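You operate a simulated robot arm through the tools that you are given. There is no shell and no other tool. Be economical: measure what you need, move in short steps, check, and stop when the job is done.

Carry out the task below with a simulated two-armed robot. There is one attempt and no reset: what you move stays moved.

TASK
Set the inflator's knob to 34, hold it still and press RUN to try it.
Fine: then gauge and chuck into the green tray.

The check looks at the end state, three seconds after you hand in, the way a careful person would. Anything else that was tipped, shoved, dropped, spilled or broken makes it a failure.

THE ROBOT
Two 7-joint arms with fingered hands on one trunk, on a base that drives. Base frame: it is fixed to the floor where the robot stands at the start and does not move with it; the origin is under the middle of the robot, x ahead of it, y to its left, z up; the surface under the hand at the start is at about z = 840. Readings come in mm, rad, newtons and seconds.
The left shoulder is at the start at [31, 121, 1138], the right one opposite. With the tool pointing down near the work surface each hand reaches from about 200 to 680 mm from the robot's upright axis, wherever it stands, measured 20 degrees to its own side. Places, roughly: black pressure knob [500, 0, 1000]; green run key [600, -100, 1000]. Payload 4 kg a hand.
The TCP of each hand is the grasp point between the finger pads, 19 mm short of the fingertips. In the tool frame z runs along the fingers and y along their closing line. Largest opening 120 mm; the body of the gripper starts 53 mm behind the TCP. The gripper is a hand of 3 fingers: y runs from the thumb to the fingers, the wrist lies at [0, 0, -219] in the tool frame.
Orientation is that of the tool frame in the base frame, as a unit quaternion [x, y, z, w]. With the fingers straight down and closing along the base's y, the tool's x points along the base's -x, its y along +y and its z along -z.

THE INTERFACE
- The arms move only by the tool nudge_tool. It takes "left_targets", "right_targets" or both (then of equal length, played together; a hand with none holds still); each is a list that holds one entry, the list of rows, each a list of 6 numbers: the shift along the base's x, y, z in mm, then the turn, a rotation vector about the base's x, y, z in rad. In form: [[[x, y, z, ax, ay, az], ...]]. A call has 1 to 12 rows; each row is the pose to reach, as a shift and turn from the pose commanded when the call began. A row lasts 0.2 s, in which the tool goes at most 50 mm and 0.15 rad; a call with a longer step from one row to the next is refused whole. Where a pose cannot be reached the arm comes as near as it can. A force on the tool above 40 N (or 10 N above the force at the start of the call, whichever is more), or a blocked arm, ends the call early, and 0.2 s more pass. In this call time passes only in rows, and 0.2 s behind the last. It gives the time, the measured TCP pose, the force on the tool (base axes), the opening and the grip force at its end, in the units of the frame above (readings bear some noise), with the torque about the TCP (base axes, N m) and any sound that the robot's microphone picked up.
- Cameras (640 x 400 px; columns grow to the right, rows downward): "scene" is now at [55.3, -29, 1681.2]; the picture's right is [-0.28, -0.96, 0.00], its down [-0.79, 0.23, -0.56] and it looks along [0.54, -0.16, -0.83] (base axes); focal length 253 px, centre (320, 200). "left" rides on the left gripper at [-66, -4, -79] in its tool frame; the picture's right is [0.05, -1.00, 0.00], its down [0.76, 0.04, -0.64] and it looks along [0.64, 0.03, 0.77] (tool axes); focal length 251 px, centre (320, 200). "right" rides on the right gripper at [66, -4, -79] in its tool frame; the picture's right is [0.05, 1.00, 0.00], its down [-0.76, 0.04, -0.64] and it looks along [-0.64, 0.03, 0.77] (tool axes); focal length 251 px, centre (320, 200). There is no depth. A picture from a camera that has moved, and an enlarged one, comes with that camera's place and axes in the base frame and with its lens. The place of the scene camera against the robot may be out by one fixed shift of up to 18 mm in any direction.
- camera(camera): a new picture of that camera. The clock stands still meanwhile.
- move_column(by): slides the trunk up (or, below 0, down) by that many mm; the arms and the scene camera ride with it, the base frame stays. It gives what a move gives, with no picture.
- drive_base(legs): drives the robot by 1 to 6 legs, each [ahead, turn to the left] in mm and rad, along the robot's own axes; the way and the turn of a leg run together, so that a leg with both is an arc; at most 1500 mm and 3.142 rad a leg. The arms and the cameras ride along, it lands a little off, and it stops where it bumps. It gives what a move gives.
- curl_fingers(finger1, finger2, thumb_bend, hand): sets how far each is bent, from 0 (flat) to 1 (curled in); at 0.3 the hand is open as for a grip, at 0.7 the pads meet at the TCP. One left out holds its place. A second passes; each finger stops where it meets its share of the squeeze, and holds until it gets a number again. It is the only way to open and close the hand. It gives what a move gives, with no picture; readings hold the bend of each and the force on the fingers (four entries, about 0 where the hand has none), thumb and palm.
- head_to(pan, tilt): turns the head with the scene camera to pan (to the left, within 2.094 rad either way) and tilt (down, from -0.506 to 1.204), counted from straight ahead of the robot. It gives what a move gives.
- zoom(camera, box): a new picture of the part [left, top, right, bottom] of that camera's present view, enlarged. The clock stands still meanwhile.
- sign_off(): hands the job in; it is judged then, once.

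Go step by step. Nothing tells you exact positions but the pictures and the camera data: compare them with the known pose of the tool, close in by small moves and look again before you grip or let go. The budget is 120 turns and 88 pictures, counting those below and the enlarged ones. Unless the task says otherwise, let go and move clear before handing in, and close with one line.

The tools are called after ">>>" by a JSON object that holds its "name" and its "arguments". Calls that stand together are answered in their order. nudge_tool: Moves the arms, as the interface text tells. Its arguments: {"type":"object","properties":{"left_targets":{"type":"array","items":{"type":"array","items":{"type":"array","items":{"type":"number"}}}},"right_targets":{"type":"array","items":{"type":"array","items":{"type":"array","items":{"type":"number"}}}}},"required":[]} The other tools are called the same way: move_column (by) slides the trunk up or down; curl_fingers (finger1, finger2, thumb_bend, hand) moves the fingers one by one; drive_base (legs) drives the base; head_to (pan, tilt) turns the head that bears the scene camera; camera (camera) takes a picture; zoom (camera, box) takes an enlarged picture of a part of a camera's view; sign_off () hands the job in.

At the start:

```text
clock: 0.0
left_tool_pos: [554.1, 106.5, 1225.7]
left_orientation: [-0.005, 1.0, -0.001, 0.0]
left_wrist_force: [-0.2, 0.6, -0.1]
left_ft_torque: [-0.02, 0.0, -0.01]
left_finger_gap: 119.9
left_finger_force: 0.0
left_shape: jaw
left_bend: [0.3, 0.3, 0.3]
left_finger forces: [0.0, 0.0, 0.1, 0.0, 0.0, 0.0]
right_tool_pos: [470.4, -222.3, 1259.3]
right_orientation: [-0.005, 1.0, 0.001, 0.0]
right_wrist_force: [0.0, 0.1, -0.5]
right_ft_torque: [0.01, 0.03, -0.02]
right_finger_gap: 120.0
right_finger_force: 0.1
right_shape: jaw
right_bend: [0.3, 0.3, 0.3]
right_finger forces: [0.0, 0.1, 0.0, 0.0, 0.1, 0.0]
trunk travel left (down, up): [-350.0, 190.0]
robot x, y, heading: [-3.4, 1.7, 0.001]
head pan, tilt: [-0.279, 0.97]
```

scene: 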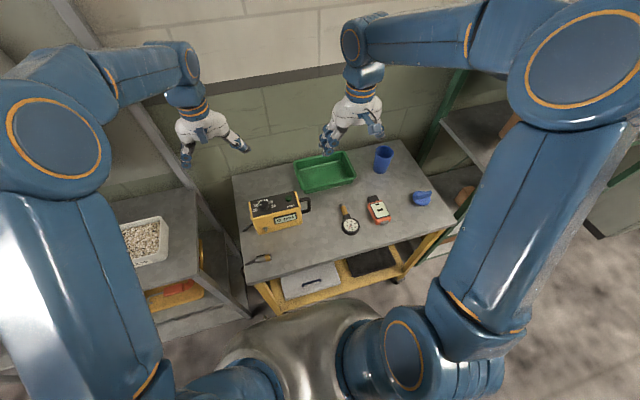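
right: 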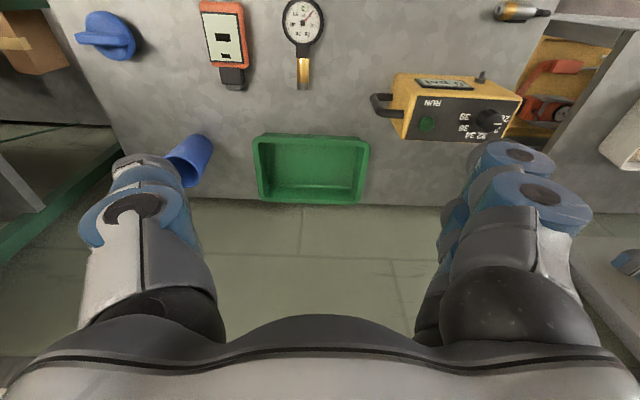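
left: 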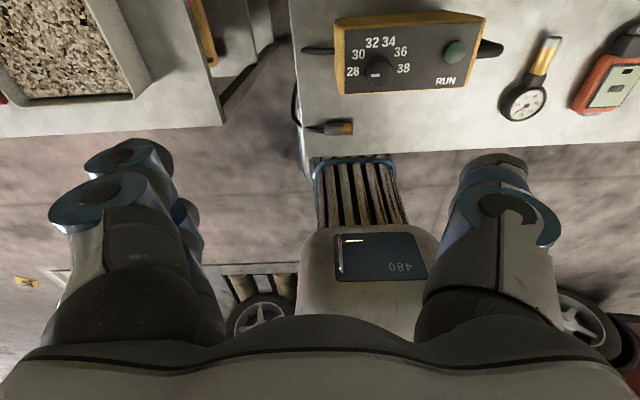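

The yellow inflator is on the bench with its knob panel on top, and there are two candidate "gauges", a dial gauge with a brass end and an orange digital meter. I'll enlarge the views before moving anything.

>>> {"name": "zoom", "arguments": {"camera": "scene", "box": [230, 170, 330, 240]}}

>>> {"name": "zoom", "arguments": {"camera": "scene", "box": [320, 140, 450, 240]}}

>>> {"name": "zoom", "arguments": {"camera": "left", "box": [290, 0, 640, 160]}}

```text
5.71 times, centred on (280, 205) of scene
camera zoom: at [55.3, -29.0, 1681.2], right [-0.28, -0.96, 0.0], down [-0.79, 0.23, -0.56], along [0.54, -0.16, -0.83], focal length 1444 px, centre (549, 171)
```

zoom: 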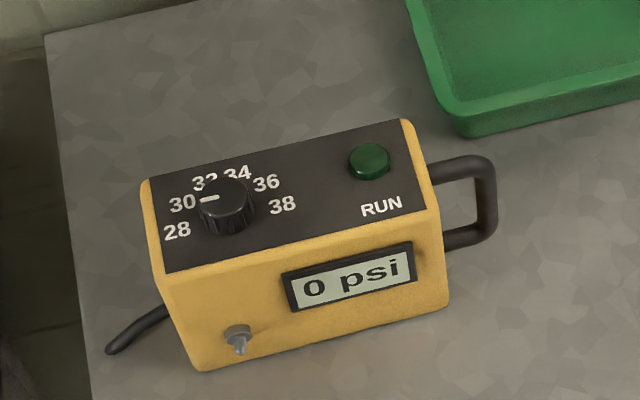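

```text
4.00 times, centred on (385, 190) of scene
camera zoom: at [55.3, -29.0, 1681.2], right [-0.28, -0.96, 0.0], down [-0.79, 0.23, -0.56], along [0.54, -0.16, -0.83], focal length 1011 px, centre (60, 240)
```

zoom: 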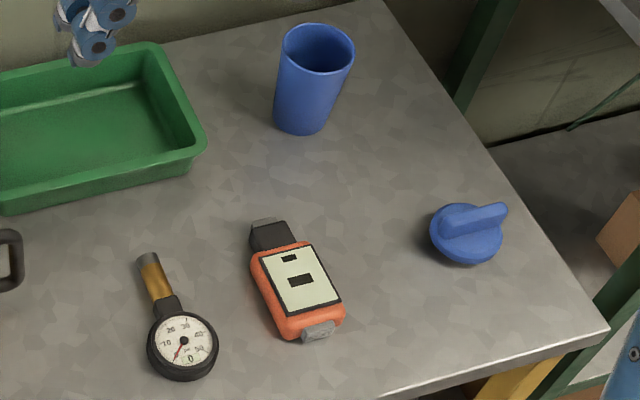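

```text
1.83 times, centred on (465, 80) of left
camera zoom: at [619.4, 104.3, 1305.8], right [-0.04, -1.0, 0.0], down [-0.76, 0.03, 0.64], along [-0.64, 0.03, -0.77], focal length 460 px, centre (55, 419)
```

zoom: 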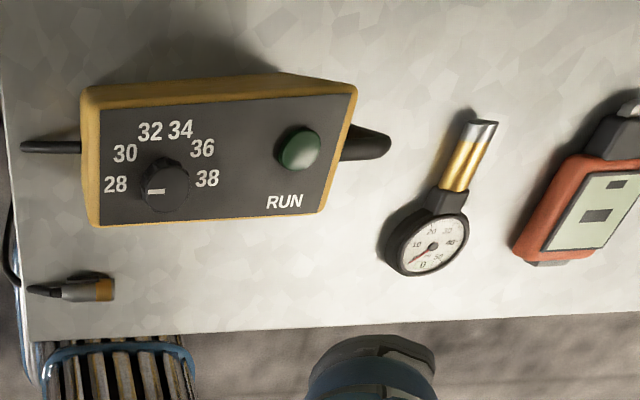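

The knob indicator seems to point near 30, at about (543, 37, 976), with RUN near (557, -48). I'll bring the left hand lower for a closer, more accurate view and look at the loose chuck too.

>>> {"name": "nudge_tool", "arguments": {"left_targets": [[[-5, -25, -40, 0, 0, 0], [-10, -50, -80, 0, 0, 0], [-14, -70, -110, 0, 0, 0]]]}}

>>> {"name": "zoom", "arguments": {"camera": "scene", "box": [220, 200, 300, 280]}}

>>> {"name": "camera", "arguments": {"camera": "left"}}

```text
clock: 0.8
left_tool_pos: [540.6, 37.5, 1117.1]
left_orientation: [-0.004, 1.0, 0.0, -0.001]
left_wrist_force: [0.2, -0.1, 0.6]
left_ft_torque: [-0.02, -0.01, 0.02]
left_finger_gap: 120.0
left_finger_force: 0.1
left_shape: jaw
left_bend: [0.3, 0.3, 0.3]
left_finger forces: [0.1, 0.1, 0.0, 0.0, 0.0, 0.0]
right_tool_pos: [469.9, -222.5, 1258.7]
right_orientation: [-0.006, 1.0, 0.0, -0.001]
right_wrist_force: [0.0, -0.7, -0.1]
right_ft_torque: [0.02, -0.01, 0.03]
right_finger_gap: 120.0
right_finger_force: 0.1
right_shape: jaw
right_bend: [0.3, 0.3, 0.3]
right_finger forces: [0.0, 0.0, 0.1, 0.0, 0.0, 0.0]
trunk travel left (down, up): [-350.0, 190.0]
robot x, y, heading: [3.3, -0.6, -0.0]
head pan, tilt: [-0.279, 0.97]
```

```text
5.00 times, centred on (260, 240) of scene
camera zoom: at [55.8, -29.8, 1681.2], right [-0.28, -0.96, 0.0], down [-0.79, 0.23, -0.56], along [0.54, -0.15, -0.83], focal length 1264 px, centre (620, 0)
```

zoom: 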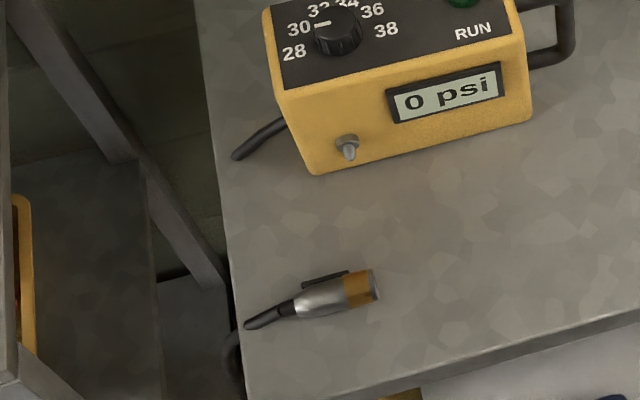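

```text
80 pictures are left
camera left: at [606.5, 34.6, 1195.3], right [-0.04, -1.0, 0.0], down [-0.76, 0.03, 0.64], along [-0.64, 0.03, -0.77], focal length 251 px, centre (320, 200)
```

left: 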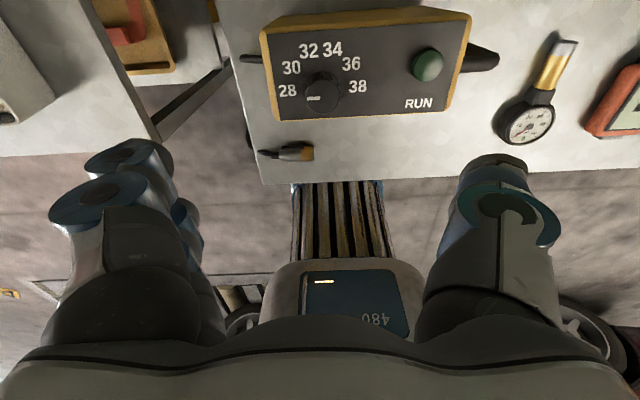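

The chuck is on a hose that runs over the bench's left edge back to the inflator. The knob is at about (545, 39, 985); I'll enlarge the panel to read the pointer.

>>> {"name": "zoom", "arguments": {"camera": "left", "box": [250, 0, 510, 170]}}

>>> {"name": "zoom", "arguments": {"camera": "scene", "box": [245, 188, 315, 236]}}

```text
2.35 times, centred on (380, 85) of left
camera zoom: at [606.5, 34.6, 1195.3], right [-0.04, -1.0, 0.0], down [-0.76, 0.03, 0.64], along [-0.64, 0.03, -0.77], focal length 592 px, centre (179, 471)
```

zoom: 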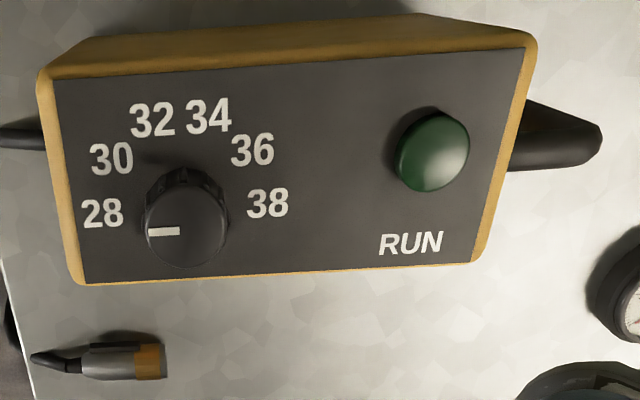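

```text
8.33 times, centred on (280, 212) of scene
camera zoom: at [55.8, -29.8, 1681.2], right [-0.28, -0.96, 0.0], down [-0.79, 0.23, -0.56], along [0.54, -0.15, -0.83], focal length 2106 px, centre (653, 100)
```

zoom: 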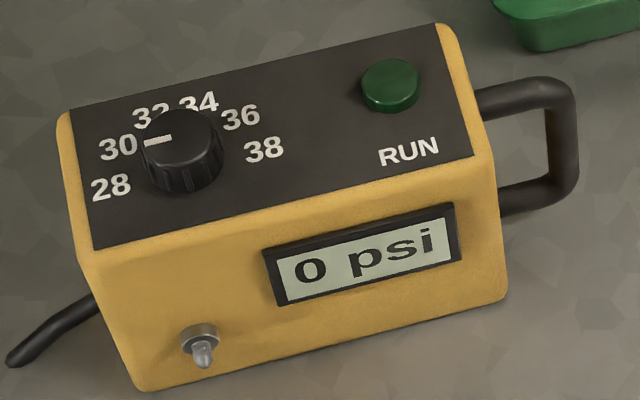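

The pointer reads 28, so it needs about 108° clockwise to reach 34. I estimate the panel at z≈965, the knob at (540, 36), RUN at (558, -47), and the handle loop reaching y≈-120 near x≈550. The right hand will hold the handle, so I yaw it first to close along x.

>>> {"name": "nudge_tool", "arguments": {"right_targets": [[[6, -2, -10, 0, 0, -0.143], [12, -4, -20, 0, 0, -0.286], [18, -6, -30, 0, 0, -0.429], [24, -8, -40, 0, 0, -0.572], [30, -10, -50, 0, 0, -0.715], [36, -12, -60, 0, 0, -0.858], [42, -14, -70, 0, 0, -1.0], [48, -16, -80, 0, 0, -1.143], [54, -18, -90, 0, 0, -1.286], [60, -20, -100, 0, 0, -1.429], [66, -22, -110, 0, 0, -1.571]]]}}

```text
clock: 3.2
left_tool_pos: [540.4, 38.0, 1116.7]
left_orientation: [-0.006, 1.0, 0.0, 0.001]
left_wrist_force: [0.7, 0.0, -0.1]
left_ft_torque: [-0.03, 0.03, -0.02]
left_finger_gap: 120.1
left_finger_force: 0.0
left_shape: jaw
left_bend: [0.3, 0.3, 0.3]
left_finger forces: [0.1, 0.0, 0.0, 0.0, 0.0, 0.1]
right_tool_pos: [537.8, -242.8, 1149.5]
right_orientation: [0.704, 0.71, 0.001, 0.0]
right_wrist_force: [-0.3, -0.1, -0.3]
right_ft_torque: [0.0, 0.0, 0.03]
right_finger_gap: 120.3
right_finger_force: 0.0
right_shape: jaw
right_bend: [0.3, 0.3, 0.3]
right_finger forces: [0.1, 0.0, 0.0, 0.0, 0.0, 0.1]
trunk travel left (down, up): [-350.0, 190.0]
robot x, y, heading: [-1.7, -0.8, 0.0]
head pan, tilt: [-0.279, 0.97]
```

The yaw came out as intended. Next I tilt 45° so the fingers point at the handle and stop short to look.

>>> {"name": "nudge_tool", "arguments": {"right_targets": [[[2, 8, -27, 0.131, 0, 0], [4, 16, -54, 0.262, 0, 0], [6, 24, -81, 0.393, 0, 0], [8, 32, -108, 0.524, 0, 0], [10, 40, -135, 0.655, 0, 0], [12, 50, -158, 0.785, 0, 0]]]}}

>>> {"name": "camera", "arguments": {"camera": "right"}}

>>> {"name": "camera", "arguments": {"camera": "scene"}}

```text
clock: 4.6
left_tool_pos: [540.7, 37.9, 1115.7]
left_orientation: [-0.006, 1.0, 0.0, -0.001]
left_wrist_force: [0.8, 0.4, -0.5]
left_ft_torque: [0.04, -0.06, 0.0]
left_finger_gap: 119.9
left_finger_force: 0.1
left_shape: jaw
left_bend: [0.3, 0.3, 0.3]
left_finger forces: [0.0, 0.1, 0.1, 0.0, 0.0, 0.1]
right_tool_pos: [550.3, -193.8, 992.2]
right_orientation: [0.65, 0.656, 0.273, -0.27]
right_wrist_force: [0.1, -0.8, -0.4]
right_ft_torque: [0.01, -0.02, -0.02]
right_finger_gap: 119.9
right_finger_force: 0.0
right_shape: jaw
right_bend: [0.3, 0.3, 0.3]
right_finger forces: [0.0, 0.0, 0.0, 0.0, 0.0, 0.0]
trunk travel left (down, up): [-350.0, 190.0]
robot x, y, heading: [1.9, 2.8, -0.001]
head pan, tilt: [-0.279, 0.97]
```

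```text
77 pictures are left
camera right: at [547.8, -204.9, 1093.3], right [1.0, 0.04, 0.05], down [0.05, -0.99, -0.09], along [0.04, 0.09, -1.0], focal length 251 px, centre (320, 200)
```

right: 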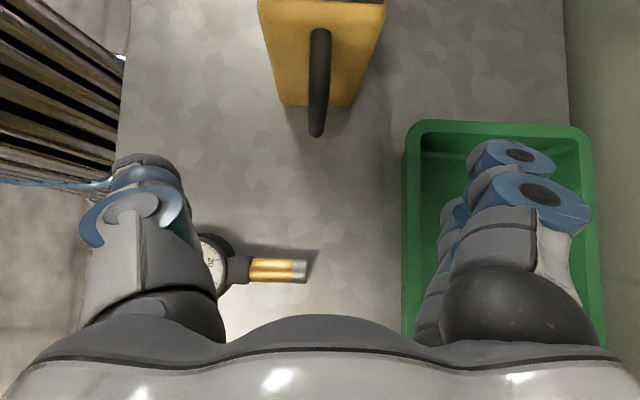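

```text
76 pictures are left
camera scene: at [56.3, -29.8, 1681.2], right [-0.28, -0.96, 0.0], down [-0.79, 0.23, -0.56], along [0.54, -0.15, -0.83], focal length 253 px, centre (320, 200)
```

scene: 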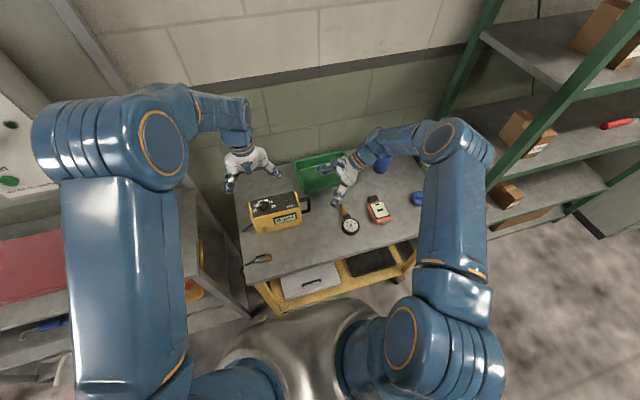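

The handle bar stands at x≈550, y≈-115, centred between the fingers. I advance along the finger direction onto it.

>>> {"name": "nudge_tool", "arguments": {"right_targets": [[[0, 20, -19, 0, 0, 0], [0, 40, -38, 0, 0, 0], [0, 60, -57, 0, 0, 0], [0, 80, -75, 0, 0, 0]]]}}

>>> {"name": "camera", "arguments": {"camera": "right"}}

>>> {"name": "zoom", "arguments": {"camera": "scene", "box": [230, 140, 390, 240]}}

```text
clock: 5.6
left_tool_pos: [541.1, 38.8, 1116.9]
left_orientation: [-0.005, 1.0, 0.0, -0.001]
left_wrist_force: [0.8, -0.5, 0.0]
left_ft_torque: [0.02, -0.01, 0.02]
left_finger_gap: 120.2
left_finger_force: 0.1
left_shape: jaw
left_bend: [0.3, 0.3, 0.3]
left_finger forces: [0.0, 0.1, 0.0, 0.0, 0.0, 0.0]
right_tool_pos: [547.7, -112.4, 917.8]
right_orientation: [0.65, 0.656, 0.271, -0.269]
right_wrist_force: [0.6, 0.2, -0.8]
right_ft_torque: [-0.02, 0.01, 0.0]
right_finger_gap: 120.1
right_finger_force: 0.1
right_shape: jaw
right_bend: [0.3, 0.3, 0.3]
right_finger forces: [0.0, 0.0, 0.0, 0.0, 0.0, 0.0]
trunk travel left (down, up): [-350.0, 190.0]
robot x, y, heading: [2.8, 4.0, 0.0]
head pan, tilt: [-0.279, 0.97]
```

```text
75 pictures are left
camera right: at [545.3, -123.7, 1019.2], right [1.0, 0.05, 0.04], down [0.05, -1.0, -0.08], along [0.04, 0.09, -1.0], focal length 251 px, centre (320, 200)
```

right: 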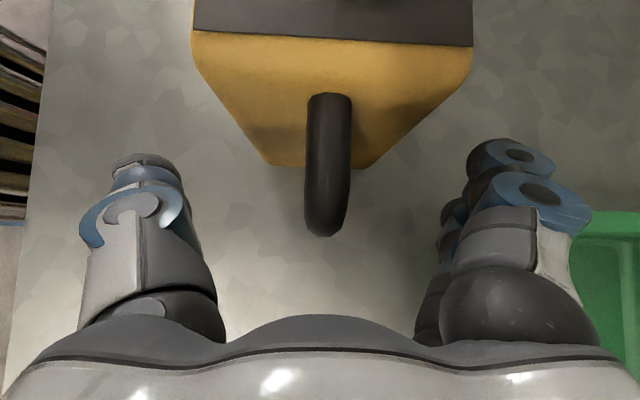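

```text
4.00 times, centred on (310, 190) of scene
camera zoom: at [56.1, -28.5, 1681.2], right [-0.28, -0.96, 0.0], down [-0.79, 0.23, -0.56], along [0.54, -0.16, -0.83], focal length 1011 px, centre (360, 240)
```

zoom: 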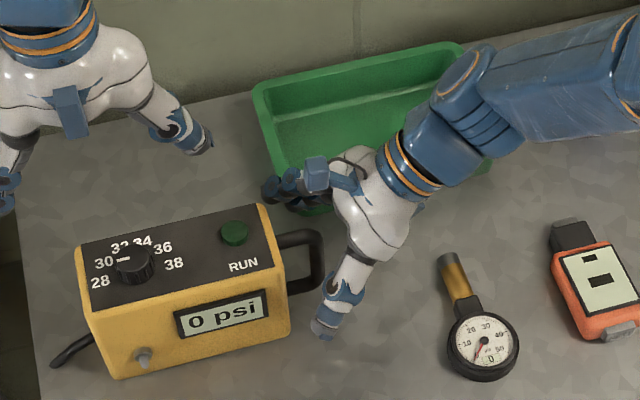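

The bar is right between thumb and fingers at the TCP. I shift 2 mm in x and close.

>>> {"name": "nudge_tool", "arguments": {"right_targets": [[[2, 0, 0, 0, 0, 0]]]}}

>>> {"name": "curl_fingers", "arguments": {"hand": "right", "finger1": 0.58, "finger2": 0.58, "thumb_bend": 0.58}}

>>> {"name": "camera", "arguments": {"camera": "right"}}

```text
clock: 6.0
left_tool_pos: [541.1, 38.5, 1115.8]
left_orientation: [-0.005, 1.0, 0.0, 0.001]
left_wrist_force: [0.1, 0.5, -0.4]
left_ft_torque: [0.01, 0.03, 0.01]
left_finger_gap: 120.0
left_finger_force: 0.1
left_shape: jaw
left_bend: [0.3, 0.3, 0.3]
left_finger forces: [0.0, 0.0, 0.1, 0.0, 0.0, 0.0]
right_tool_pos: [549.6, -114.1, 917.1]
right_orientation: [0.65, 0.656, 0.272, -0.27]
right_wrist_force: [-0.6, -0.4, -0.6]
right_ft_torque: [0.0, 0.02, 0.02]
right_finger_gap: 119.8
right_finger_force: 0.1
right_shape: jaw
right_bend: [0.3, 0.3, 0.3]
right_finger forces: [0.1, 0.0, 0.0, 0.0, 0.1, 0.0]
trunk travel left (down, up): [-350.0, 190.0]
robot x, y, heading: [1.5, 0.2, 0.002]
head pan, tilt: [-0.279, 0.97]
```

```text
clock: 7.0
left_tool_pos: [540.6, 38.1, 1116.9]
left_orientation: [-0.005, 1.0, 0.0, 0.0]
left_wrist_force: [-0.5, 0.2, -0.7]
left_ft_torque: [0.0, 0.03, 0.0]
left_finger_gap: 119.8
left_finger_force: 0.0
left_shape: jaw
left_bend: [0.3, 0.3, 0.3]
left_finger forces: [0.0, 0.1, 0.1, 0.0, 0.0, 0.0]
right_tool_pos: [549.9, -114.5, 918.2]
right_orientation: [0.65, 0.657, 0.272, -0.27]
right_wrist_force: [1.8, -2.9, 0.9]
right_ft_torque: [-0.01, -0.04, -0.09]
right_finger_gap: 49.6
right_finger_force: 1.8
right_shape: fingers
right_bend: [0.56, 0.57, 0.57]
right_finger forces: [2.5, 0.1, 0.0, 0.0, 0.0, 0.0]
trunk travel left (down, up): [-350.0, 190.0]
robot x, y, heading: [2.5, -1.7, 0.004]
head pan, tilt: [-0.279, 0.97]
```

```text
73 pictures are left
camera right: at [547.4, -125.1, 1019.0], right [1.0, 0.04, 0.05], down [0.05, -1.0, -0.08], along [0.04, 0.09, -1.0], focal length 251 px, centre (320, 200)
```

right: 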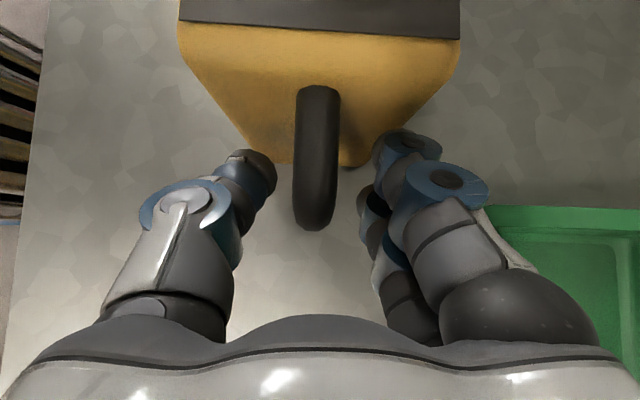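

A finger met the box's side face before the bar. I reopen, flatten the hand by 0.35 rad and back off about 9 mm so that only the bar is gripped.

>>> {"name": "curl_fingers", "arguments": {"hand": "right", "finger1": 0.4, "finger2": 0.4, "thumb_bend": 0.4}}

>>> {"name": "nudge_tool", "arguments": {"right_targets": [[[0, -7, 0, 0, 0, 0], [0, -8, 0, 0.12, 0, 0], [0, -9, 0, 0.24, 0, 0], [0, -9, 0, 0.35, 0, 0]]]}}

>>> {"name": "curl_fingers", "arguments": {"hand": "right", "finger1": 0.57, "finger2": 0.57, "thumb_bend": 0.57}}

>>> {"name": "camera", "arguments": {"camera": "right"}}

```text
clock: 8.0
left_tool_pos: [541.0, 39.6, 1115.8]
left_orientation: [-0.006, 1.0, 0.0, 0.0]
left_wrist_force: [-0.3, 0.5, -0.4]
left_ft_torque: [-0.01, 0.03, 0.02]
left_finger_gap: 119.8
left_finger_force: 0.0
left_shape: jaw
left_bend: [0.3, 0.3, 0.3]
left_finger forces: [0.1, 0.0, 0.0, 0.1, 0.0, 0.1]
right_tool_pos: [550.9, -114.1, 917.8]
right_orientation: [0.65, 0.656, 0.273, -0.269]
right_wrist_force: [-0.7, 0.2, 0.4]
right_ft_torque: [-0.02, -0.01, 0.0]
right_finger_gap: 98.6
right_finger_force: 0.1
right_shape: fingers
right_bend: [0.4, 0.4, 0.4]
right_finger forces: [0.1, 0.0, 0.1, 0.0, 0.1, 0.1]
trunk travel left (down, up): [-350.0, 190.0]
robot x, y, heading: [-1.0, -2.8, 0.001]
head pan, tilt: [-0.279, 0.97]
```

```text
clock: 9.0
left_tool_pos: [540.4, 38.0, 1117.7]
left_orientation: [-0.006, 1.0, 0.0, -0.001]
left_wrist_force: [0.5, -0.3, -0.3]
left_ft_torque: [0.01, 0.03, -0.03]
left_finger_gap: 119.7
left_finger_force: 0.1
left_shape: jaw
left_bend: [0.3, 0.3, 0.3]
left_finger forces: [0.0, 0.0, 0.0, 0.0, 0.0, 0.0]
right_tool_pos: [550.1, -124.7, 917.7]
right_orientation: [0.594, 0.599, 0.382, -0.378]
right_wrist_force: [0.8, -1.1, 0.3]
right_ft_torque: [0.02, 0.01, 0.03]
right_finger_gap: 98.8
right_finger_force: 0.0
right_shape: fingers
right_bend: [0.4, 0.4, 0.4]
right_finger forces: [0.0, 0.0, 0.1, 0.0, 0.0, 0.2]
trunk travel left (down, up): [-350.0, 190.0]
robot x, y, heading: [0.9, -1.4, 0.001]
head pan, tilt: [-0.279, 0.97]
```

```text
clock: 10.0
left_tool_pos: [541.2, 37.1, 1116.3]
left_orientation: [-0.005, 1.0, -0.001, 0.001]
left_wrist_force: [-0.9, 0.3, -0.7]
left_ft_torque: [-0.01, 0.0, 0.01]
left_finger_gap: 120.1
left_finger_force: 0.0
left_shape: jaw
left_bend: [0.3, 0.3, 0.3]
left_finger forces: [0.0, 0.0, 0.0, 0.0, 0.0, 0.1]
right_tool_pos: [549.9, -122.7, 916.2]
right_orientation: [0.593, 0.599, 0.382, -0.378]
right_wrist_force: [-0.4, -0.5, -0.1]
right_ft_torque: [0.02, 0.01, 0.01]
right_finger_gap: 50.2
right_finger_force: 0.0
right_shape: fingers
right_bend: [0.56, 0.56, 0.56]
right_finger forces: [0.1, 0.0, 0.1, 0.0, 0.1, 0.0]
trunk travel left (down, up): [-350.0, 190.0]
robot x, y, heading: [1.1, -3.0, -0.003]
head pan, tilt: [-0.279, 0.97]
```

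```text
72 pictures are left
camera right: at [547.3, -168.8, 1009.3], right [1.0, 0.03, 0.06], down [0.05, -0.91, -0.42], along [0.04, 0.42, -0.91], focal length 251 px, centre (320, 200)
```

right: 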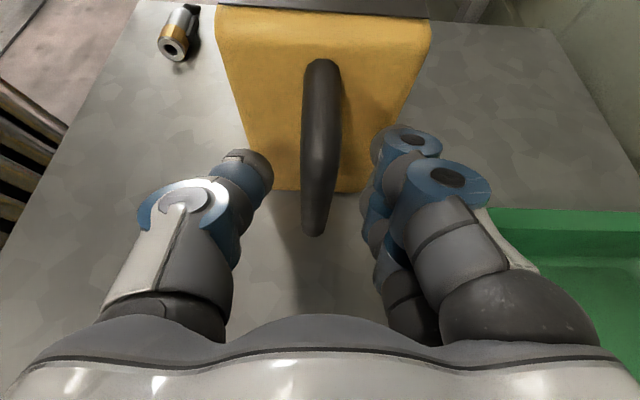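

Clear all around; now I close onto the bar.

>>> {"name": "curl_fingers", "arguments": {"hand": "right", "finger1": 0.7, "finger2": 0.7, "thumb_bend": 0.7}}

>>> {"name": "camera", "arguments": {"camera": "right"}}

>>> {"name": "zoom", "arguments": {"camera": "left", "box": [250, 0, 510, 170]}}

```text
clock: 11.0
left_tool_pos: [540.8, 39.5, 1116.2]
left_orientation: [-0.005, 1.0, 0.0, 0.001]
left_wrist_force: [-0.6, 0.3, 0.0]
left_ft_torque: [0.0, -0.06, 0.0]
left_finger_gap: 119.9
left_finger_force: 0.1
left_shape: jaw
left_bend: [0.3, 0.3, 0.3]
left_finger forces: [0.1, 0.0, 0.1, 0.1, 0.0, 0.0]
right_tool_pos: [550.0, -123.3, 917.2]
right_orientation: [0.594, 0.599, 0.382, -0.378]
right_wrist_force: [0.8, 0.7, 0.5]
right_ft_torque: [-0.02, -0.02, -0.01]
right_finger_gap: 18.4
right_finger_force: 7.1
right_shape: fingers
right_bend: [0.68, 0.67, 0.66]
right_finger forces: [3.1, 4.3, 0.1, 0.0, 6.8, 0.1]
trunk travel left (down, up): [-350.0, 190.0]
robot x, y, heading: [-2.5, 4.1, 0.006]
head pan, tilt: [-0.279, 0.97]
```

```text
71 pictures are left
camera right: at [547.3, -168.6, 1009.2], right [1.0, 0.03, 0.06], down [0.05, -0.91, -0.42], along [0.04, 0.42, -0.91], focal length 251 px, centre (320, 200)
```

right: 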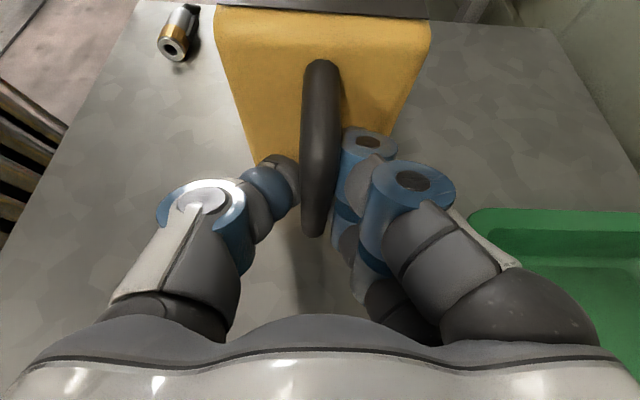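

```text
2.35 times, centred on (380, 85) of left
camera zoom: at [606.4, 35.6, 1195.8], right [-0.04, -1.0, 0.0], down [-0.76, 0.03, 0.64], along [-0.64, 0.03, -0.77], focal length 592 px, centre (179, 471)
```

zoom: 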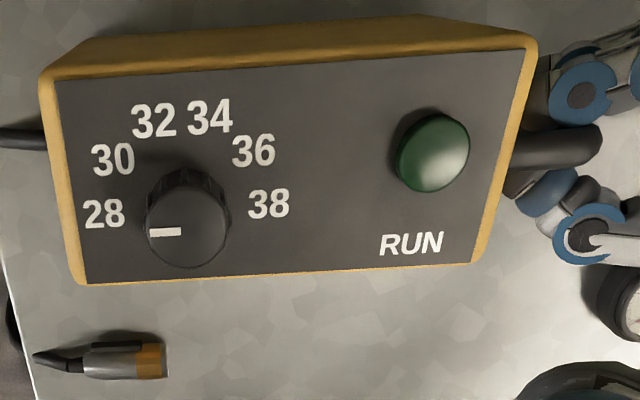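

The handle is held with about 7 N. Next I pre-rotate the left hand +0.94 rad over the knob and lower it part way.

>>> {"name": "nudge_tool", "arguments": {"left_targets": [[[0, 0, -9, 0, 0, 0.134], [0, -1, -18, 0, 0, 0.268], [0, -1, -27, 0, 0, 0.402], [0, -2, -36, 0, 0, 0.536], [0, -2, -45, 0, 0, 0.67], [0, -2, -54, 0, 0, 0.804], [0, -2, -62, 0, 0, 0.94]]]}}

>>> {"name": "camera", "arguments": {"camera": "left"}}

```text
clock: 12.6
left_tool_pos: [539.0, 35.2, 1054.3]
left_orientation: [-0.458, 0.889, 0.0, 0.0]
left_wrist_force: [-0.6, 0.4, -0.6]
left_ft_torque: [0.01, -0.02, 0.03]
left_finger_gap: 119.8
left_finger_force: 0.0
left_shape: jaw
left_bend: [0.3, 0.3, 0.3]
left_finger forces: [0.0, 0.0, 0.1, 0.0, 0.0, 0.0]
right_tool_pos: [550.6, -124.1, 916.9]
right_orientation: [0.593, 0.599, 0.382, -0.378]
right_wrist_force: [0.2, 1.9, 0.3]
right_ft_torque: [-0.04, -0.03, -0.02]
right_finger_gap: 18.3
right_finger_force: 7.1
right_shape: fingers
right_bend: [0.68, 0.67, 0.66]
right_finger forces: [3.1, 4.3, 0.0, 0.0, 6.5, 0.1]
trunk travel left (down, up): [-350.0, 190.0]
robot x, y, heading: [-0.4, 3.0, -0.001]
head pan, tilt: [-0.279, 0.97]
```

```text
69 pictures are left
camera left: at [580.6, 86.5, 1133.7], right [0.78, -0.62, 0.0], down [-0.48, -0.6, 0.64], along [-0.4, -0.5, -0.77], focal length 251 px, centre (320, 200)
```

left: 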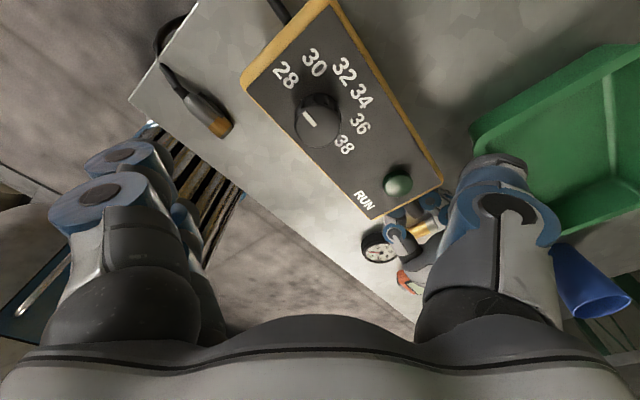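

Zooming for exact knob centring before descending.

>>> {"name": "zoom", "arguments": {"camera": "left", "box": [240, 40, 400, 200]}}

```text
2.50 times, centred on (320, 120) of left
camera zoom: at [580.6, 86.5, 1133.7], right [0.78, -0.62, 0.0], down [-0.48, -0.6, 0.64], along [-0.4, -0.5, -0.77], focal length 629 px, centre (320, 400)
```

zoom: 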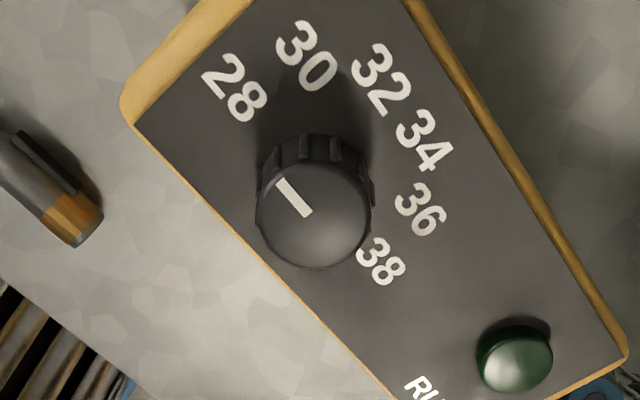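

Knob centre is about (540.3, 37.3), top z≈988. I close the fingers partly and descend to z≈990 around it.

>>> {"name": "curl_fingers", "arguments": {"hand": "left", "finger1": 0.5, "finger2": 0.5, "thumb_bend": 0.5}}

>>> {"name": "nudge_tool", "arguments": {"left_targets": [[[0, 1, -20, 0, 0, 0], [0, 1, -40, 0, 0, 0], [0, 1, -56, 0, 0, 0], [0, 1, -64, 0, 0, 0]]]}}

>>> {"name": "camera", "arguments": {"camera": "left"}}

```text
clock: 13.6
left_tool_pos: [539.2, 35.1, 1055.2]
left_orientation: [-0.458, 0.889, 0.0, 0.0]
left_wrist_force: [0.4, 0.7, -0.6]
left_ft_torque: [-0.02, -0.01, -0.01]
left_finger_gap: 68.8
left_finger_force: 0.1
left_shape: fingers
left_bend: [0.5, 0.5, 0.5]
left_finger forces: [0.0, 0.0, 0.1, 0.0, 0.0, 0.0]
right_tool_pos: [550.2, -122.8, 916.5]
right_orientation: [0.594, 0.599, 0.382, -0.378]
right_wrist_force: [0.2, 2.1, -0.1]
right_ft_torque: [-0.06, 0.01, 0.0]
right_finger_gap: 18.1
right_finger_force: 7.0
right_shape: fingers
right_bend: [0.68, 0.67, 0.66]
right_finger forces: [3.0, 4.2, 0.0, 0.1, 6.7, 0.1]
trunk travel left (down, up): [-350.0, 190.0]
robot x, y, heading: [3.7, 3.4, -0.0]
head pan, tilt: [-0.279, 0.97]
```

```text
clock: 14.6
left_tool_pos: [539.3, 35.5, 991.9]
left_orientation: [-0.458, 0.889, -0.001, 0.0]
left_wrist_force: [-0.3, 0.3, 0.1]
left_ft_torque: [0.0, -0.03, -0.02]
left_finger_gap: 68.8
left_finger_force: 0.0
left_shape: fingers
left_bend: [0.5, 0.5, 0.5]
left_finger forces: [0.0, 0.0, 0.1, 0.1, 0.0, 0.0]
right_tool_pos: [549.3, -122.9, 917.5]
right_orientation: [0.594, 0.599, 0.382, -0.377]
right_wrist_force: [0.3, 1.7, 0.4]
right_ft_torque: [-0.02, 0.03, 0.03]
right_finger_gap: 18.2
right_finger_force: 6.8
right_shape: fingers
right_bend: [0.68, 0.67, 0.66]
right_finger forces: [3.0, 4.2, 0.0, 0.0, 6.8, 0.0]
trunk travel left (down, up): [-350.0, 190.0]
robot x, y, heading: [-0.2, -1.8, 0.001]
head pan, tilt: [-0.279, 0.97]
```

```text
67 pictures are left
camera left: at [580.6, 88.5, 1069.8], right [0.78, -0.62, 0.0], down [-0.48, -0.6, 0.64], along [-0.4, -0.5, -0.77], focal length 251 px, centre (320, 200)
```

left: 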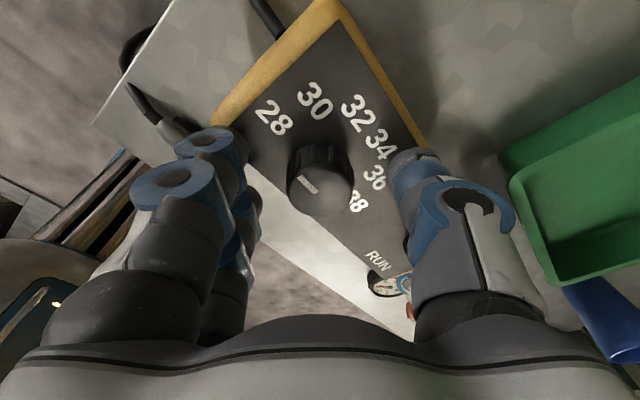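

The knob is centred between the digits, but the hand sits about 4 mm off along its own x. I shift (2.5, 3.5, -2) and close on the knob.

>>> {"name": "nudge_tool", "arguments": {"left_targets": [[[2.5, 3.5, -2, 0, 0, 0]]]}}

>>> {"name": "curl_fingers", "arguments": {"hand": "left", "finger1": 0.68, "finger2": 0.68, "thumb_bend": 0.68}}

>>> {"name": "camera", "arguments": {"camera": "left"}}

```text
clock: 15.0
left_tool_pos: [542.1, 40.2, 988.2]
left_orientation: [-0.457, 0.889, 0.0, -0.001]
left_wrist_force: [-0.3, -0.3, 1.2]
left_ft_torque: [0.0, 0.03, -0.03]
left_finger_gap: 69.1
left_finger_force: 0.2
left_shape: fingers
left_bend: [0.5, 0.5, 0.5]
left_finger forces: [0.1, 0.1, 0.1, 0.0, 0.0, 0.0]
right_tool_pos: [551.1, -122.7, 916.5]
right_orientation: [0.594, 0.599, 0.382, -0.378]
right_wrist_force: [0.6, 2.1, 0.1]
right_ft_torque: [-0.03, -0.02, 0.01]
right_finger_gap: 18.2
right_finger_force: 6.5
right_shape: fingers
right_bend: [0.68, 0.67, 0.66]
right_finger forces: [2.9, 4.2, 0.0, 0.0, 6.9, 0.0]
trunk travel left (down, up): [-350.0, 190.0]
robot x, y, heading: [3.3, 3.2, -0.001]
head pan, tilt: [-0.279, 0.97]
```

```text
clock: 16.0
left_tool_pos: [542.0, 39.4, 987.4]
left_orientation: [-0.458, 0.889, 0.0, 0.0]
left_wrist_force: [0.7, -0.8, -0.4]
left_ft_torque: [0.05, 0.02, -0.11]
left_finger_gap: 23.8
left_finger_force: 7.3
left_shape: fingers
left_bend: [0.67, 0.63, 0.62]
left_finger forces: [0.6, 6.0, 0.0, 0.0, 7.7, 0.0]
right_tool_pos: [550.8, -124.4, 918.1]
right_orientation: [0.594, 0.599, 0.382, -0.378]
right_wrist_force: [-0.9, 1.3, 0.6]
right_ft_torque: [0.0, 0.01, 0.02]
right_finger_gap: 18.0
right_finger_force: 7.0
right_shape: fingers
right_bend: [0.68, 0.67, 0.66]
right_finger forces: [2.8, 4.1, 0.0, 0.0, 7.2, 0.1]
trunk travel left (down, up): [-350.0, 190.0]
robot x, y, heading: [-3.7, 0.9, -0.002]
head pan, tilt: [-0.279, 0.97]
```

```text
66 pictures are left
camera left: at [583.1, 91.6, 1067.6], right [0.78, -0.62, 0.0], down [-0.48, -0.6, 0.64], along [-0.4, -0.5, -0.77], focal length 251 px, centre (320, 200)
```

left: 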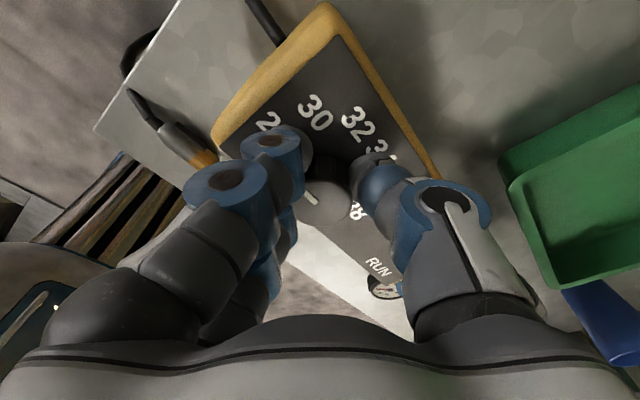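

The knob is pinched with about 7 N. Now I turn it clockwise by 1.65 rad, then read the pointer.

>>> {"name": "nudge_tool", "arguments": {"left_targets": [[[0, 0, 0, 0, 0, -0.138], [0, 0, 0, 0, 0, -0.276], [0, 0, 0, 0, 0, -0.414], [0, 0, 0, 0, 0, -0.552], [0, 0, 0, 0, 0, -0.69], [0, 0, 0, 0, 0, -0.828], [0, 0, 0, 0, 0, -0.966], [0, 0, 0, 0, 0, -1.104], [0, 0, 0, 0, 0, -1.242], [0, 0, 0, 0, 0, -1.38], [0, 0, 0, 0, 0, -1.518], [0, 0, 0, 0, 0, -1.65]]]}}

>>> {"name": "camera", "arguments": {"camera": "left"}}

>>> {"name": "zoom", "arguments": {"camera": "scene", "box": [230, 170, 330, 240]}}

```text
clock: 18.6
left_tool_pos: [540.8, 37.7, 988.7]
left_orientation: [0.344, 0.939, 0.0, 0.0]
left_wrist_force: [-2.2, -13.7, 3.2]
left_ft_torque: [-0.24, 0.06, 0.08]
left_finger_gap: 26.1
left_finger_force: 9.6
left_shape: fingers
left_bend: [0.68, 0.65, 0.62]
left_finger forces: [0.1, 3.5, 0.0, 0.1, 16.0, 0.0]
right_tool_pos: [549.6, -124.6, 917.4]
right_orientation: [0.593, 0.599, 0.383, -0.378]
right_wrist_force: [-1.0, 8.8, 0.4]
right_ft_torque: [0.03, 0.03, -0.02]
right_finger_gap: 19.1
right_finger_force: 5.9
right_shape: fingers
right_bend: [0.68, 0.67, 0.65]
right_finger forces: [2.7, 2.9, 0.0, 0.0, 6.5, 0.1]
trunk travel left (down, up): [-350.0, 190.0]
robot x, y, heading: [1.1, 4.0, 0.0]
head pan, tilt: [-0.279, 0.97]
```

```text
65 pictures are left
camera left: at [589.2, -7.3, 1068.3], right [-0.69, -0.73, 0.0], down [-0.56, 0.53, 0.64], along [-0.47, 0.44, -0.77], focal length 251 px, centre (320, 200)
```

left: 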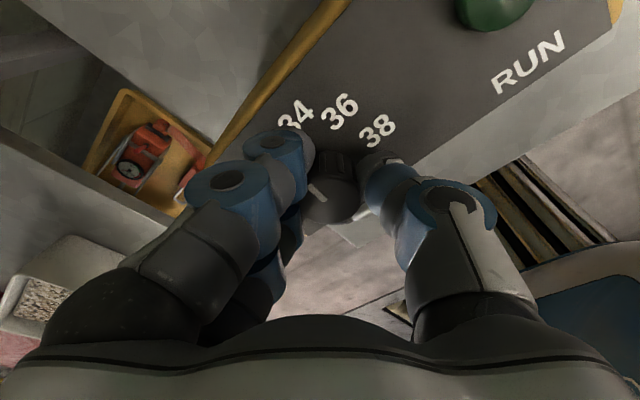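

```text
5.71 times, centred on (280, 205) of scene
camera zoom: at [54.5, -29.7, 1681.3], right [-0.28, -0.96, 0.0], down [-0.79, 0.23, -0.56], along [0.54, -0.15, -0.83], focal length 1444 px, centre (549, 171)
```

zoom: 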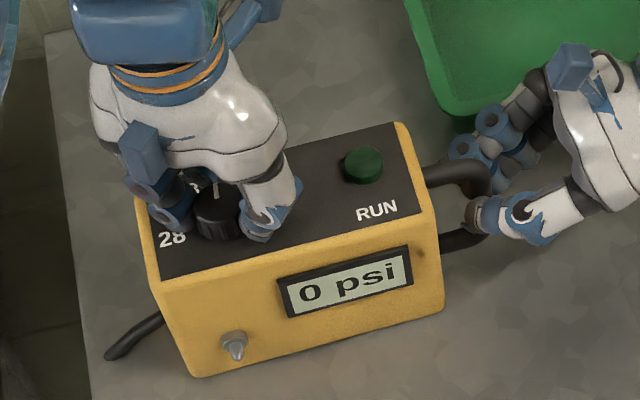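

The knob followed the hand, with some side load built up. I release it and look at the pointer.

>>> {"name": "nudge_tool", "arguments": {"left_targets": [[[0, -2, 0, 0, 0, 0]]]}}

>>> {"name": "curl_fingers", "arguments": {"hand": "left", "finger1": 0.5, "finger2": 0.5, "thumb_bend": 0.5}}

>>> {"name": "zoom", "arguments": {"camera": "left", "box": [220, 50, 460, 250]}}

>>> {"name": "zoom", "arguments": {"camera": "scene", "box": [230, 170, 330, 240]}}

```text
clock: 19.0
left_tool_pos: [541.6, 37.7, 988.4]
left_orientation: [0.343, 0.939, 0.0, -0.001]
left_wrist_force: [-2.2, -9.7, 4.0]
left_ft_torque: [-0.2, 0.06, 0.08]
left_finger_gap: 25.8
left_finger_force: 8.8
left_shape: fingers
left_bend: [0.68, 0.65, 0.62]
left_finger forces: [0.1, 4.1, 0.1, 0.1, 14.0, 0.0]
right_tool_pos: [550.3, -124.0, 916.4]
right_orientation: [0.593, 0.6, 0.382, -0.378]
right_wrist_force: [-0.7, 7.9, 0.2]
right_ft_torque: [0.02, -0.03, -0.01]
right_finger_gap: 19.4
right_finger_force: 7.0
right_shape: fingers
right_bend: [0.68, 0.67, 0.65]
right_finger forces: [2.9, 2.9, 0.0, 0.1, 6.2, 0.0]
trunk travel left (down, up): [-350.0, 190.0]
robot x, y, heading: [3.1, 1.2, -0.003]
head pan, tilt: [-0.279, 0.97]
```

```text
clock: 20.0
left_tool_pos: [541.3, 37.9, 988.3]
left_orientation: [0.342, 0.94, 0.0, 0.0]
left_wrist_force: [-0.1, -0.6, 0.6]
left_ft_torque: [0.03, -0.02, 0.03]
left_finger_gap: 67.9
left_finger_force: 0.0
left_shape: fingers
left_bend: [0.5, 0.5, 0.5]
left_finger forces: [0.0, 0.0, 0.1, 0.0, 0.1, 0.0]
right_tool_pos: [550.2, -125.4, 917.7]
right_orientation: [0.594, 0.599, 0.382, -0.378]
right_wrist_force: [-1.2, -3.1, 0.1]
right_ft_torque: [-0.01, -0.02, -0.02]
right_finger_gap: 18.4
right_finger_force: 8.0
right_shape: fingers
right_bend: [0.68, 0.67, 0.65]
right_finger forces: [3.3, 4.1, 0.0, 0.0, 7.8, 0.0]
trunk travel left (down, up): [-350.0, 190.0]
robot x, y, heading: [0.5, 2.3, -0.0]
head pan, tilt: [-0.279, 0.97]
```

```text
2.00 times, centred on (340, 150) of left
camera zoom: at [590.0, -8.3, 1067.7], right [-0.68, -0.73, 0.0], down [-0.56, 0.52, 0.64], along [-0.47, 0.44, -0.77], focal length 503 px, centre (280, 300)
```

zoom: 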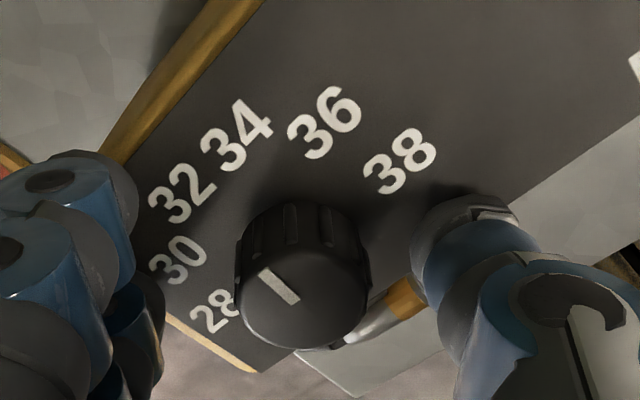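

```text
5.71 times, centred on (280, 205) of scene
camera zoom: at [55.3, -29.4, 1681.2], right [-0.28, -0.96, 0.0], down [-0.79, 0.23, -0.56], along [0.54, -0.15, -0.83], focal length 1444 px, centre (549, 171)
```

zoom: 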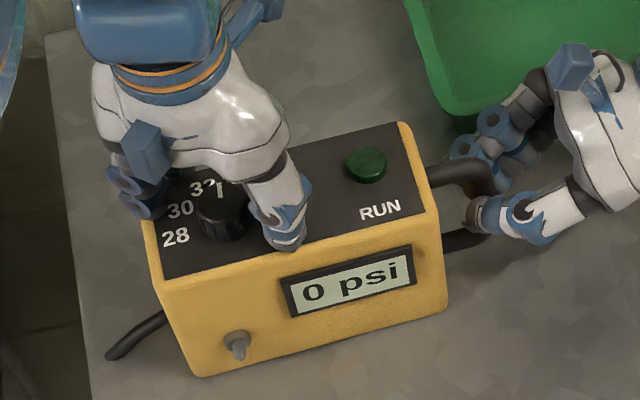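

The pointer is now between 32 and 34, about 12° short, and the knob sits about 4 mm off the grasp axis. I recentre, grip again and turn another 0.22 rad.

>>> {"name": "nudge_tool", "arguments": {"left_targets": [[[-2.5, -3, 0, 0, 0, 0]]]}}

>>> {"name": "curl_fingers", "arguments": {"hand": "left", "finger1": 0.67, "finger2": 0.67, "thumb_bend": 0.67}}

>>> {"name": "nudge_tool", "arguments": {"left_targets": [[[0, 0, 0, 0, 0, -0.11], [0, 0, 0, 0, 0, -0.21]]]}}

>>> {"name": "curl_fingers", "arguments": {"hand": "left", "finger1": 0.5, "finger2": 0.5, "thumb_bend": 0.5}}

>>> {"name": "zoom", "arguments": {"camera": "left", "box": [220, 50, 460, 250]}}

```text
clock: 20.4
left_tool_pos: [539.6, 34.4, 987.9]
left_orientation: [0.343, 0.939, 0.0, 0.0]
left_wrist_force: [0.0, 0.2, -0.3]
left_ft_torque: [-0.02, 0.01, 0.01]
left_finger_gap: 67.8
left_finger_force: 0.0
left_shape: fingers
left_bend: [0.5, 0.5, 0.5]
left_finger forces: [0.0, 0.1, 0.0, 0.1, 0.0, 0.0]
right_tool_pos: [551.1, -124.0, 916.1]
right_orientation: [0.593, 0.599, 0.382, -0.378]
right_wrist_force: [0.2, -3.4, 0.9]
right_ft_torque: [0.0, -0.04, 0.03]
right_finger_gap: 18.3
right_finger_force: 7.9
right_shape: fingers
right_bend: [0.68, 0.67, 0.66]
right_finger forces: [3.5, 4.4, 0.0, 0.0, 7.9, 0.0]
trunk travel left (down, up): [-350.0, 190.0]
robot x, y, heading: [2.7, 2.3, -0.002]
head pan, tilt: [-0.279, 0.97]
```

```text
clock: 21.4
left_tool_pos: [538.8, 35.8, 989.0]
left_orientation: [0.343, 0.939, 0.001, 0.0]
left_wrist_force: [-0.5, -1.9, 0.3]
left_ft_torque: [0.0, -0.02, 0.0]
left_finger_gap: 25.6
left_finger_force: 6.6
left_shape: fingers
left_bend: [0.66, 0.64, 0.62]
left_finger forces: [0.7, 4.6, 0.2, 0.0, 7.0, 0.1]
right_tool_pos: [551.2, -124.0, 916.8]
right_orientation: [0.593, 0.599, 0.382, -0.379]
right_wrist_force: [-1.3, 0.9, 0.2]
right_ft_torque: [0.04, -0.04, 0.0]
right_finger_gap: 18.4
right_finger_force: 8.1
right_shape: fingers
right_bend: [0.68, 0.67, 0.65]
right_finger forces: [3.3, 4.0, 0.0, 0.0, 7.8, 0.1]
trunk travel left (down, up): [-350.0, 190.0]
robot x, y, heading: [-0.7, 0.8, -0.003]
head pan, tilt: [-0.279, 0.97]
```

```text
clock: 22.0
left_tool_pos: [538.8, 33.5, 988.1]
left_orientation: [0.44, 0.898, -0.002, 0.0]
left_wrist_force: [-1.8, -3.8, -0.5]
left_ft_torque: [-0.02, 0.0, 0.01]
left_finger_gap: 25.3
left_finger_force: 6.4
left_shape: fingers
left_bend: [0.66, 0.64, 0.62]
left_finger forces: [0.5, 4.2, 0.1, 0.0, 7.9, 0.0]
right_tool_pos: [549.9, -123.5, 917.1]
right_orientation: [0.593, 0.599, 0.382, -0.378]
right_wrist_force: [0.5, 2.2, 0.1]
right_ft_torque: [0.0, -0.04, 0.01]
right_finger_gap: 18.8
right_finger_force: 8.0
right_shape: fingers
right_bend: [0.68, 0.67, 0.65]
right_finger forces: [3.5, 4.0, 0.1, 0.0, 7.3, 0.0]
trunk travel left (down, up): [-350.0, 190.0]
robot x, y, heading: [-2.5, 4.1, -0.001]
head pan, tilt: [-0.279, 0.97]
```

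```text
clock: 23.0
left_tool_pos: [537.6, 35.3, 988.2]
left_orientation: [0.439, 0.899, -0.001, 0.0]
left_wrist_force: [0.2, 0.6, 0.3]
left_ft_torque: [-0.02, 0.0, 0.0]
left_finger_gap: 68.2
left_finger_force: 0.0
left_shape: fingers
left_bend: [0.5, 0.5, 0.5]
left_finger forces: [0.0, 0.0, 0.0, 0.0, 0.1, 0.0]
right_tool_pos: [549.4, -122.8, 917.2]
right_orientation: [0.594, 0.599, 0.382, -0.378]
right_wrist_force: [0.0, 2.0, 0.1]
right_ft_torque: [0.02, -0.03, -0.03]
right_finger_gap: 18.5
right_finger_force: 7.4
right_shape: fingers
right_bend: [0.68, 0.67, 0.65]
right_finger forces: [3.3, 4.2, 0.1, 0.1, 7.4, 0.0]
trunk travel left (down, up): [-350.0, 190.0]
robot x, y, heading: [2.3, 2.6, 0.002]
head pan, tilt: [-0.279, 0.97]
```

```text
2.00 times, centred on (340, 150) of left
camera zoom: at [577.0, -19.8, 1067.7], right [-0.82, -0.57, 0.0], down [-0.44, 0.63, 0.64], along [-0.37, 0.53, -0.77], focal length 503 px, centre (280, 300)
```

zoom: 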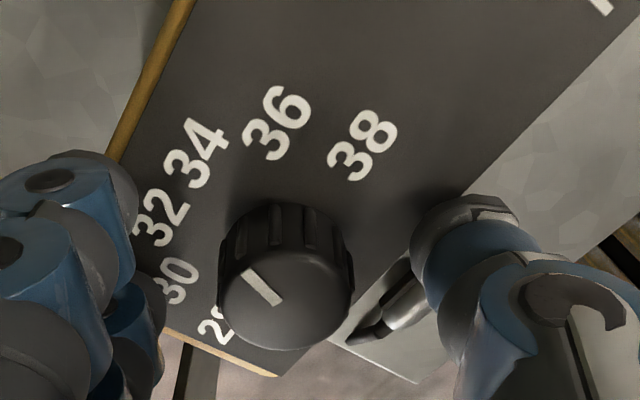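

The pointer looks at or within a few degrees of 34. I raise the left hand and unwind its yaw for a cleaner view.

>>> {"name": "nudge_tool", "arguments": {"left_targets": [[[0, 0, 30, 0, 0, 0], [0, 0, 50, 0, 0, 0.14], [0, 0, 70, 0, 0, 0.28], [0, 0, 80, 0, 0, 0.42], [0, 0, 80, 0, 0, 0.56], [0, 0, 80, 0, 0, 0.7], [0, 0, 80, 0, 0, 0.84], [0, 0, 80, 0, 0, 0.92]]]}}

>>> {"name": "zoom", "arguments": {"camera": "left", "box": [240, 20, 440, 145]}}

>>> {"name": "zoom", "arguments": {"camera": "scene", "box": [245, 188, 315, 236]}}

```text
clock: 24.8
left_tool_pos: [539.3, 34.5, 1068.8]
left_orientation: [-0.006, 1.0, 0.0, -0.001]
left_wrist_force: [0.1, 0.2, -0.4]
left_ft_torque: [-0.01, 0.02, -0.01]
left_finger_gap: 68.1
left_finger_force: 0.1
left_shape: fingers
left_bend: [0.5, 0.5, 0.5]
left_finger forces: [0.0, 0.1, 0.1, 0.1, 0.1, 0.0]
right_tool_pos: [549.9, -124.5, 917.2]
right_orientation: [0.594, 0.599, 0.382, -0.377]
right_wrist_force: [0.0, -0.1, 0.3]
right_ft_torque: [-0.02, -0.06, 0.02]
right_finger_gap: 18.7
right_finger_force: 7.6
right_shape: fingers
right_bend: [0.68, 0.67, 0.65]
right_finger forces: [3.0, 3.9, 0.0, 0.1, 7.7, 0.1]
trunk travel left (down, up): [-350.0, 190.0]
robot x, y, heading: [0.8, 2.1, -0.004]
head pan, tilt: [-0.279, 0.97]
```

```text
3.20 times, centred on (340, 82) of left
camera zoom: at [605.0, 31.9, 1147.7], right [-0.04, -1.0, 0.0], down [-0.76, 0.03, 0.64], along [-0.64, 0.03, -0.76], focal length 805 px, centre (256, 576)
```

zoom: 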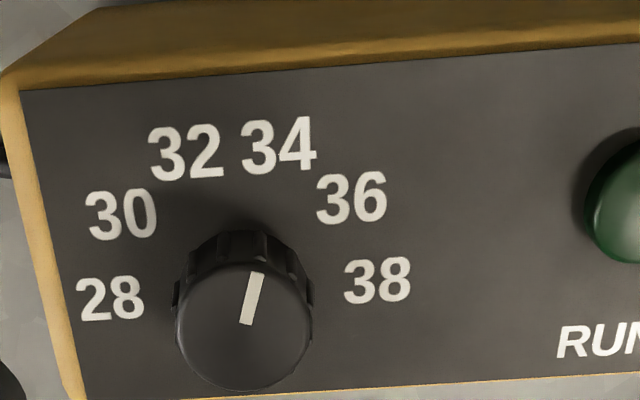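

```text
8.33 times, centred on (280, 212) of scene
camera zoom: at [55.3, -28.9, 1681.2], right [-0.28, -0.96, 0.0], down [-0.79, 0.23, -0.56], along [0.54, -0.16, -0.83], focal length 2106 px, centre (653, 100)
```

zoom: 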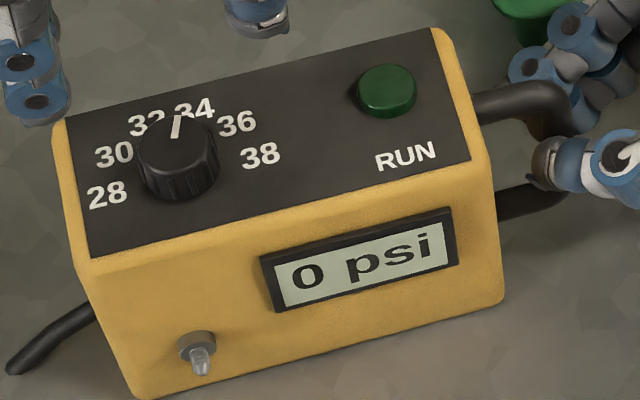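

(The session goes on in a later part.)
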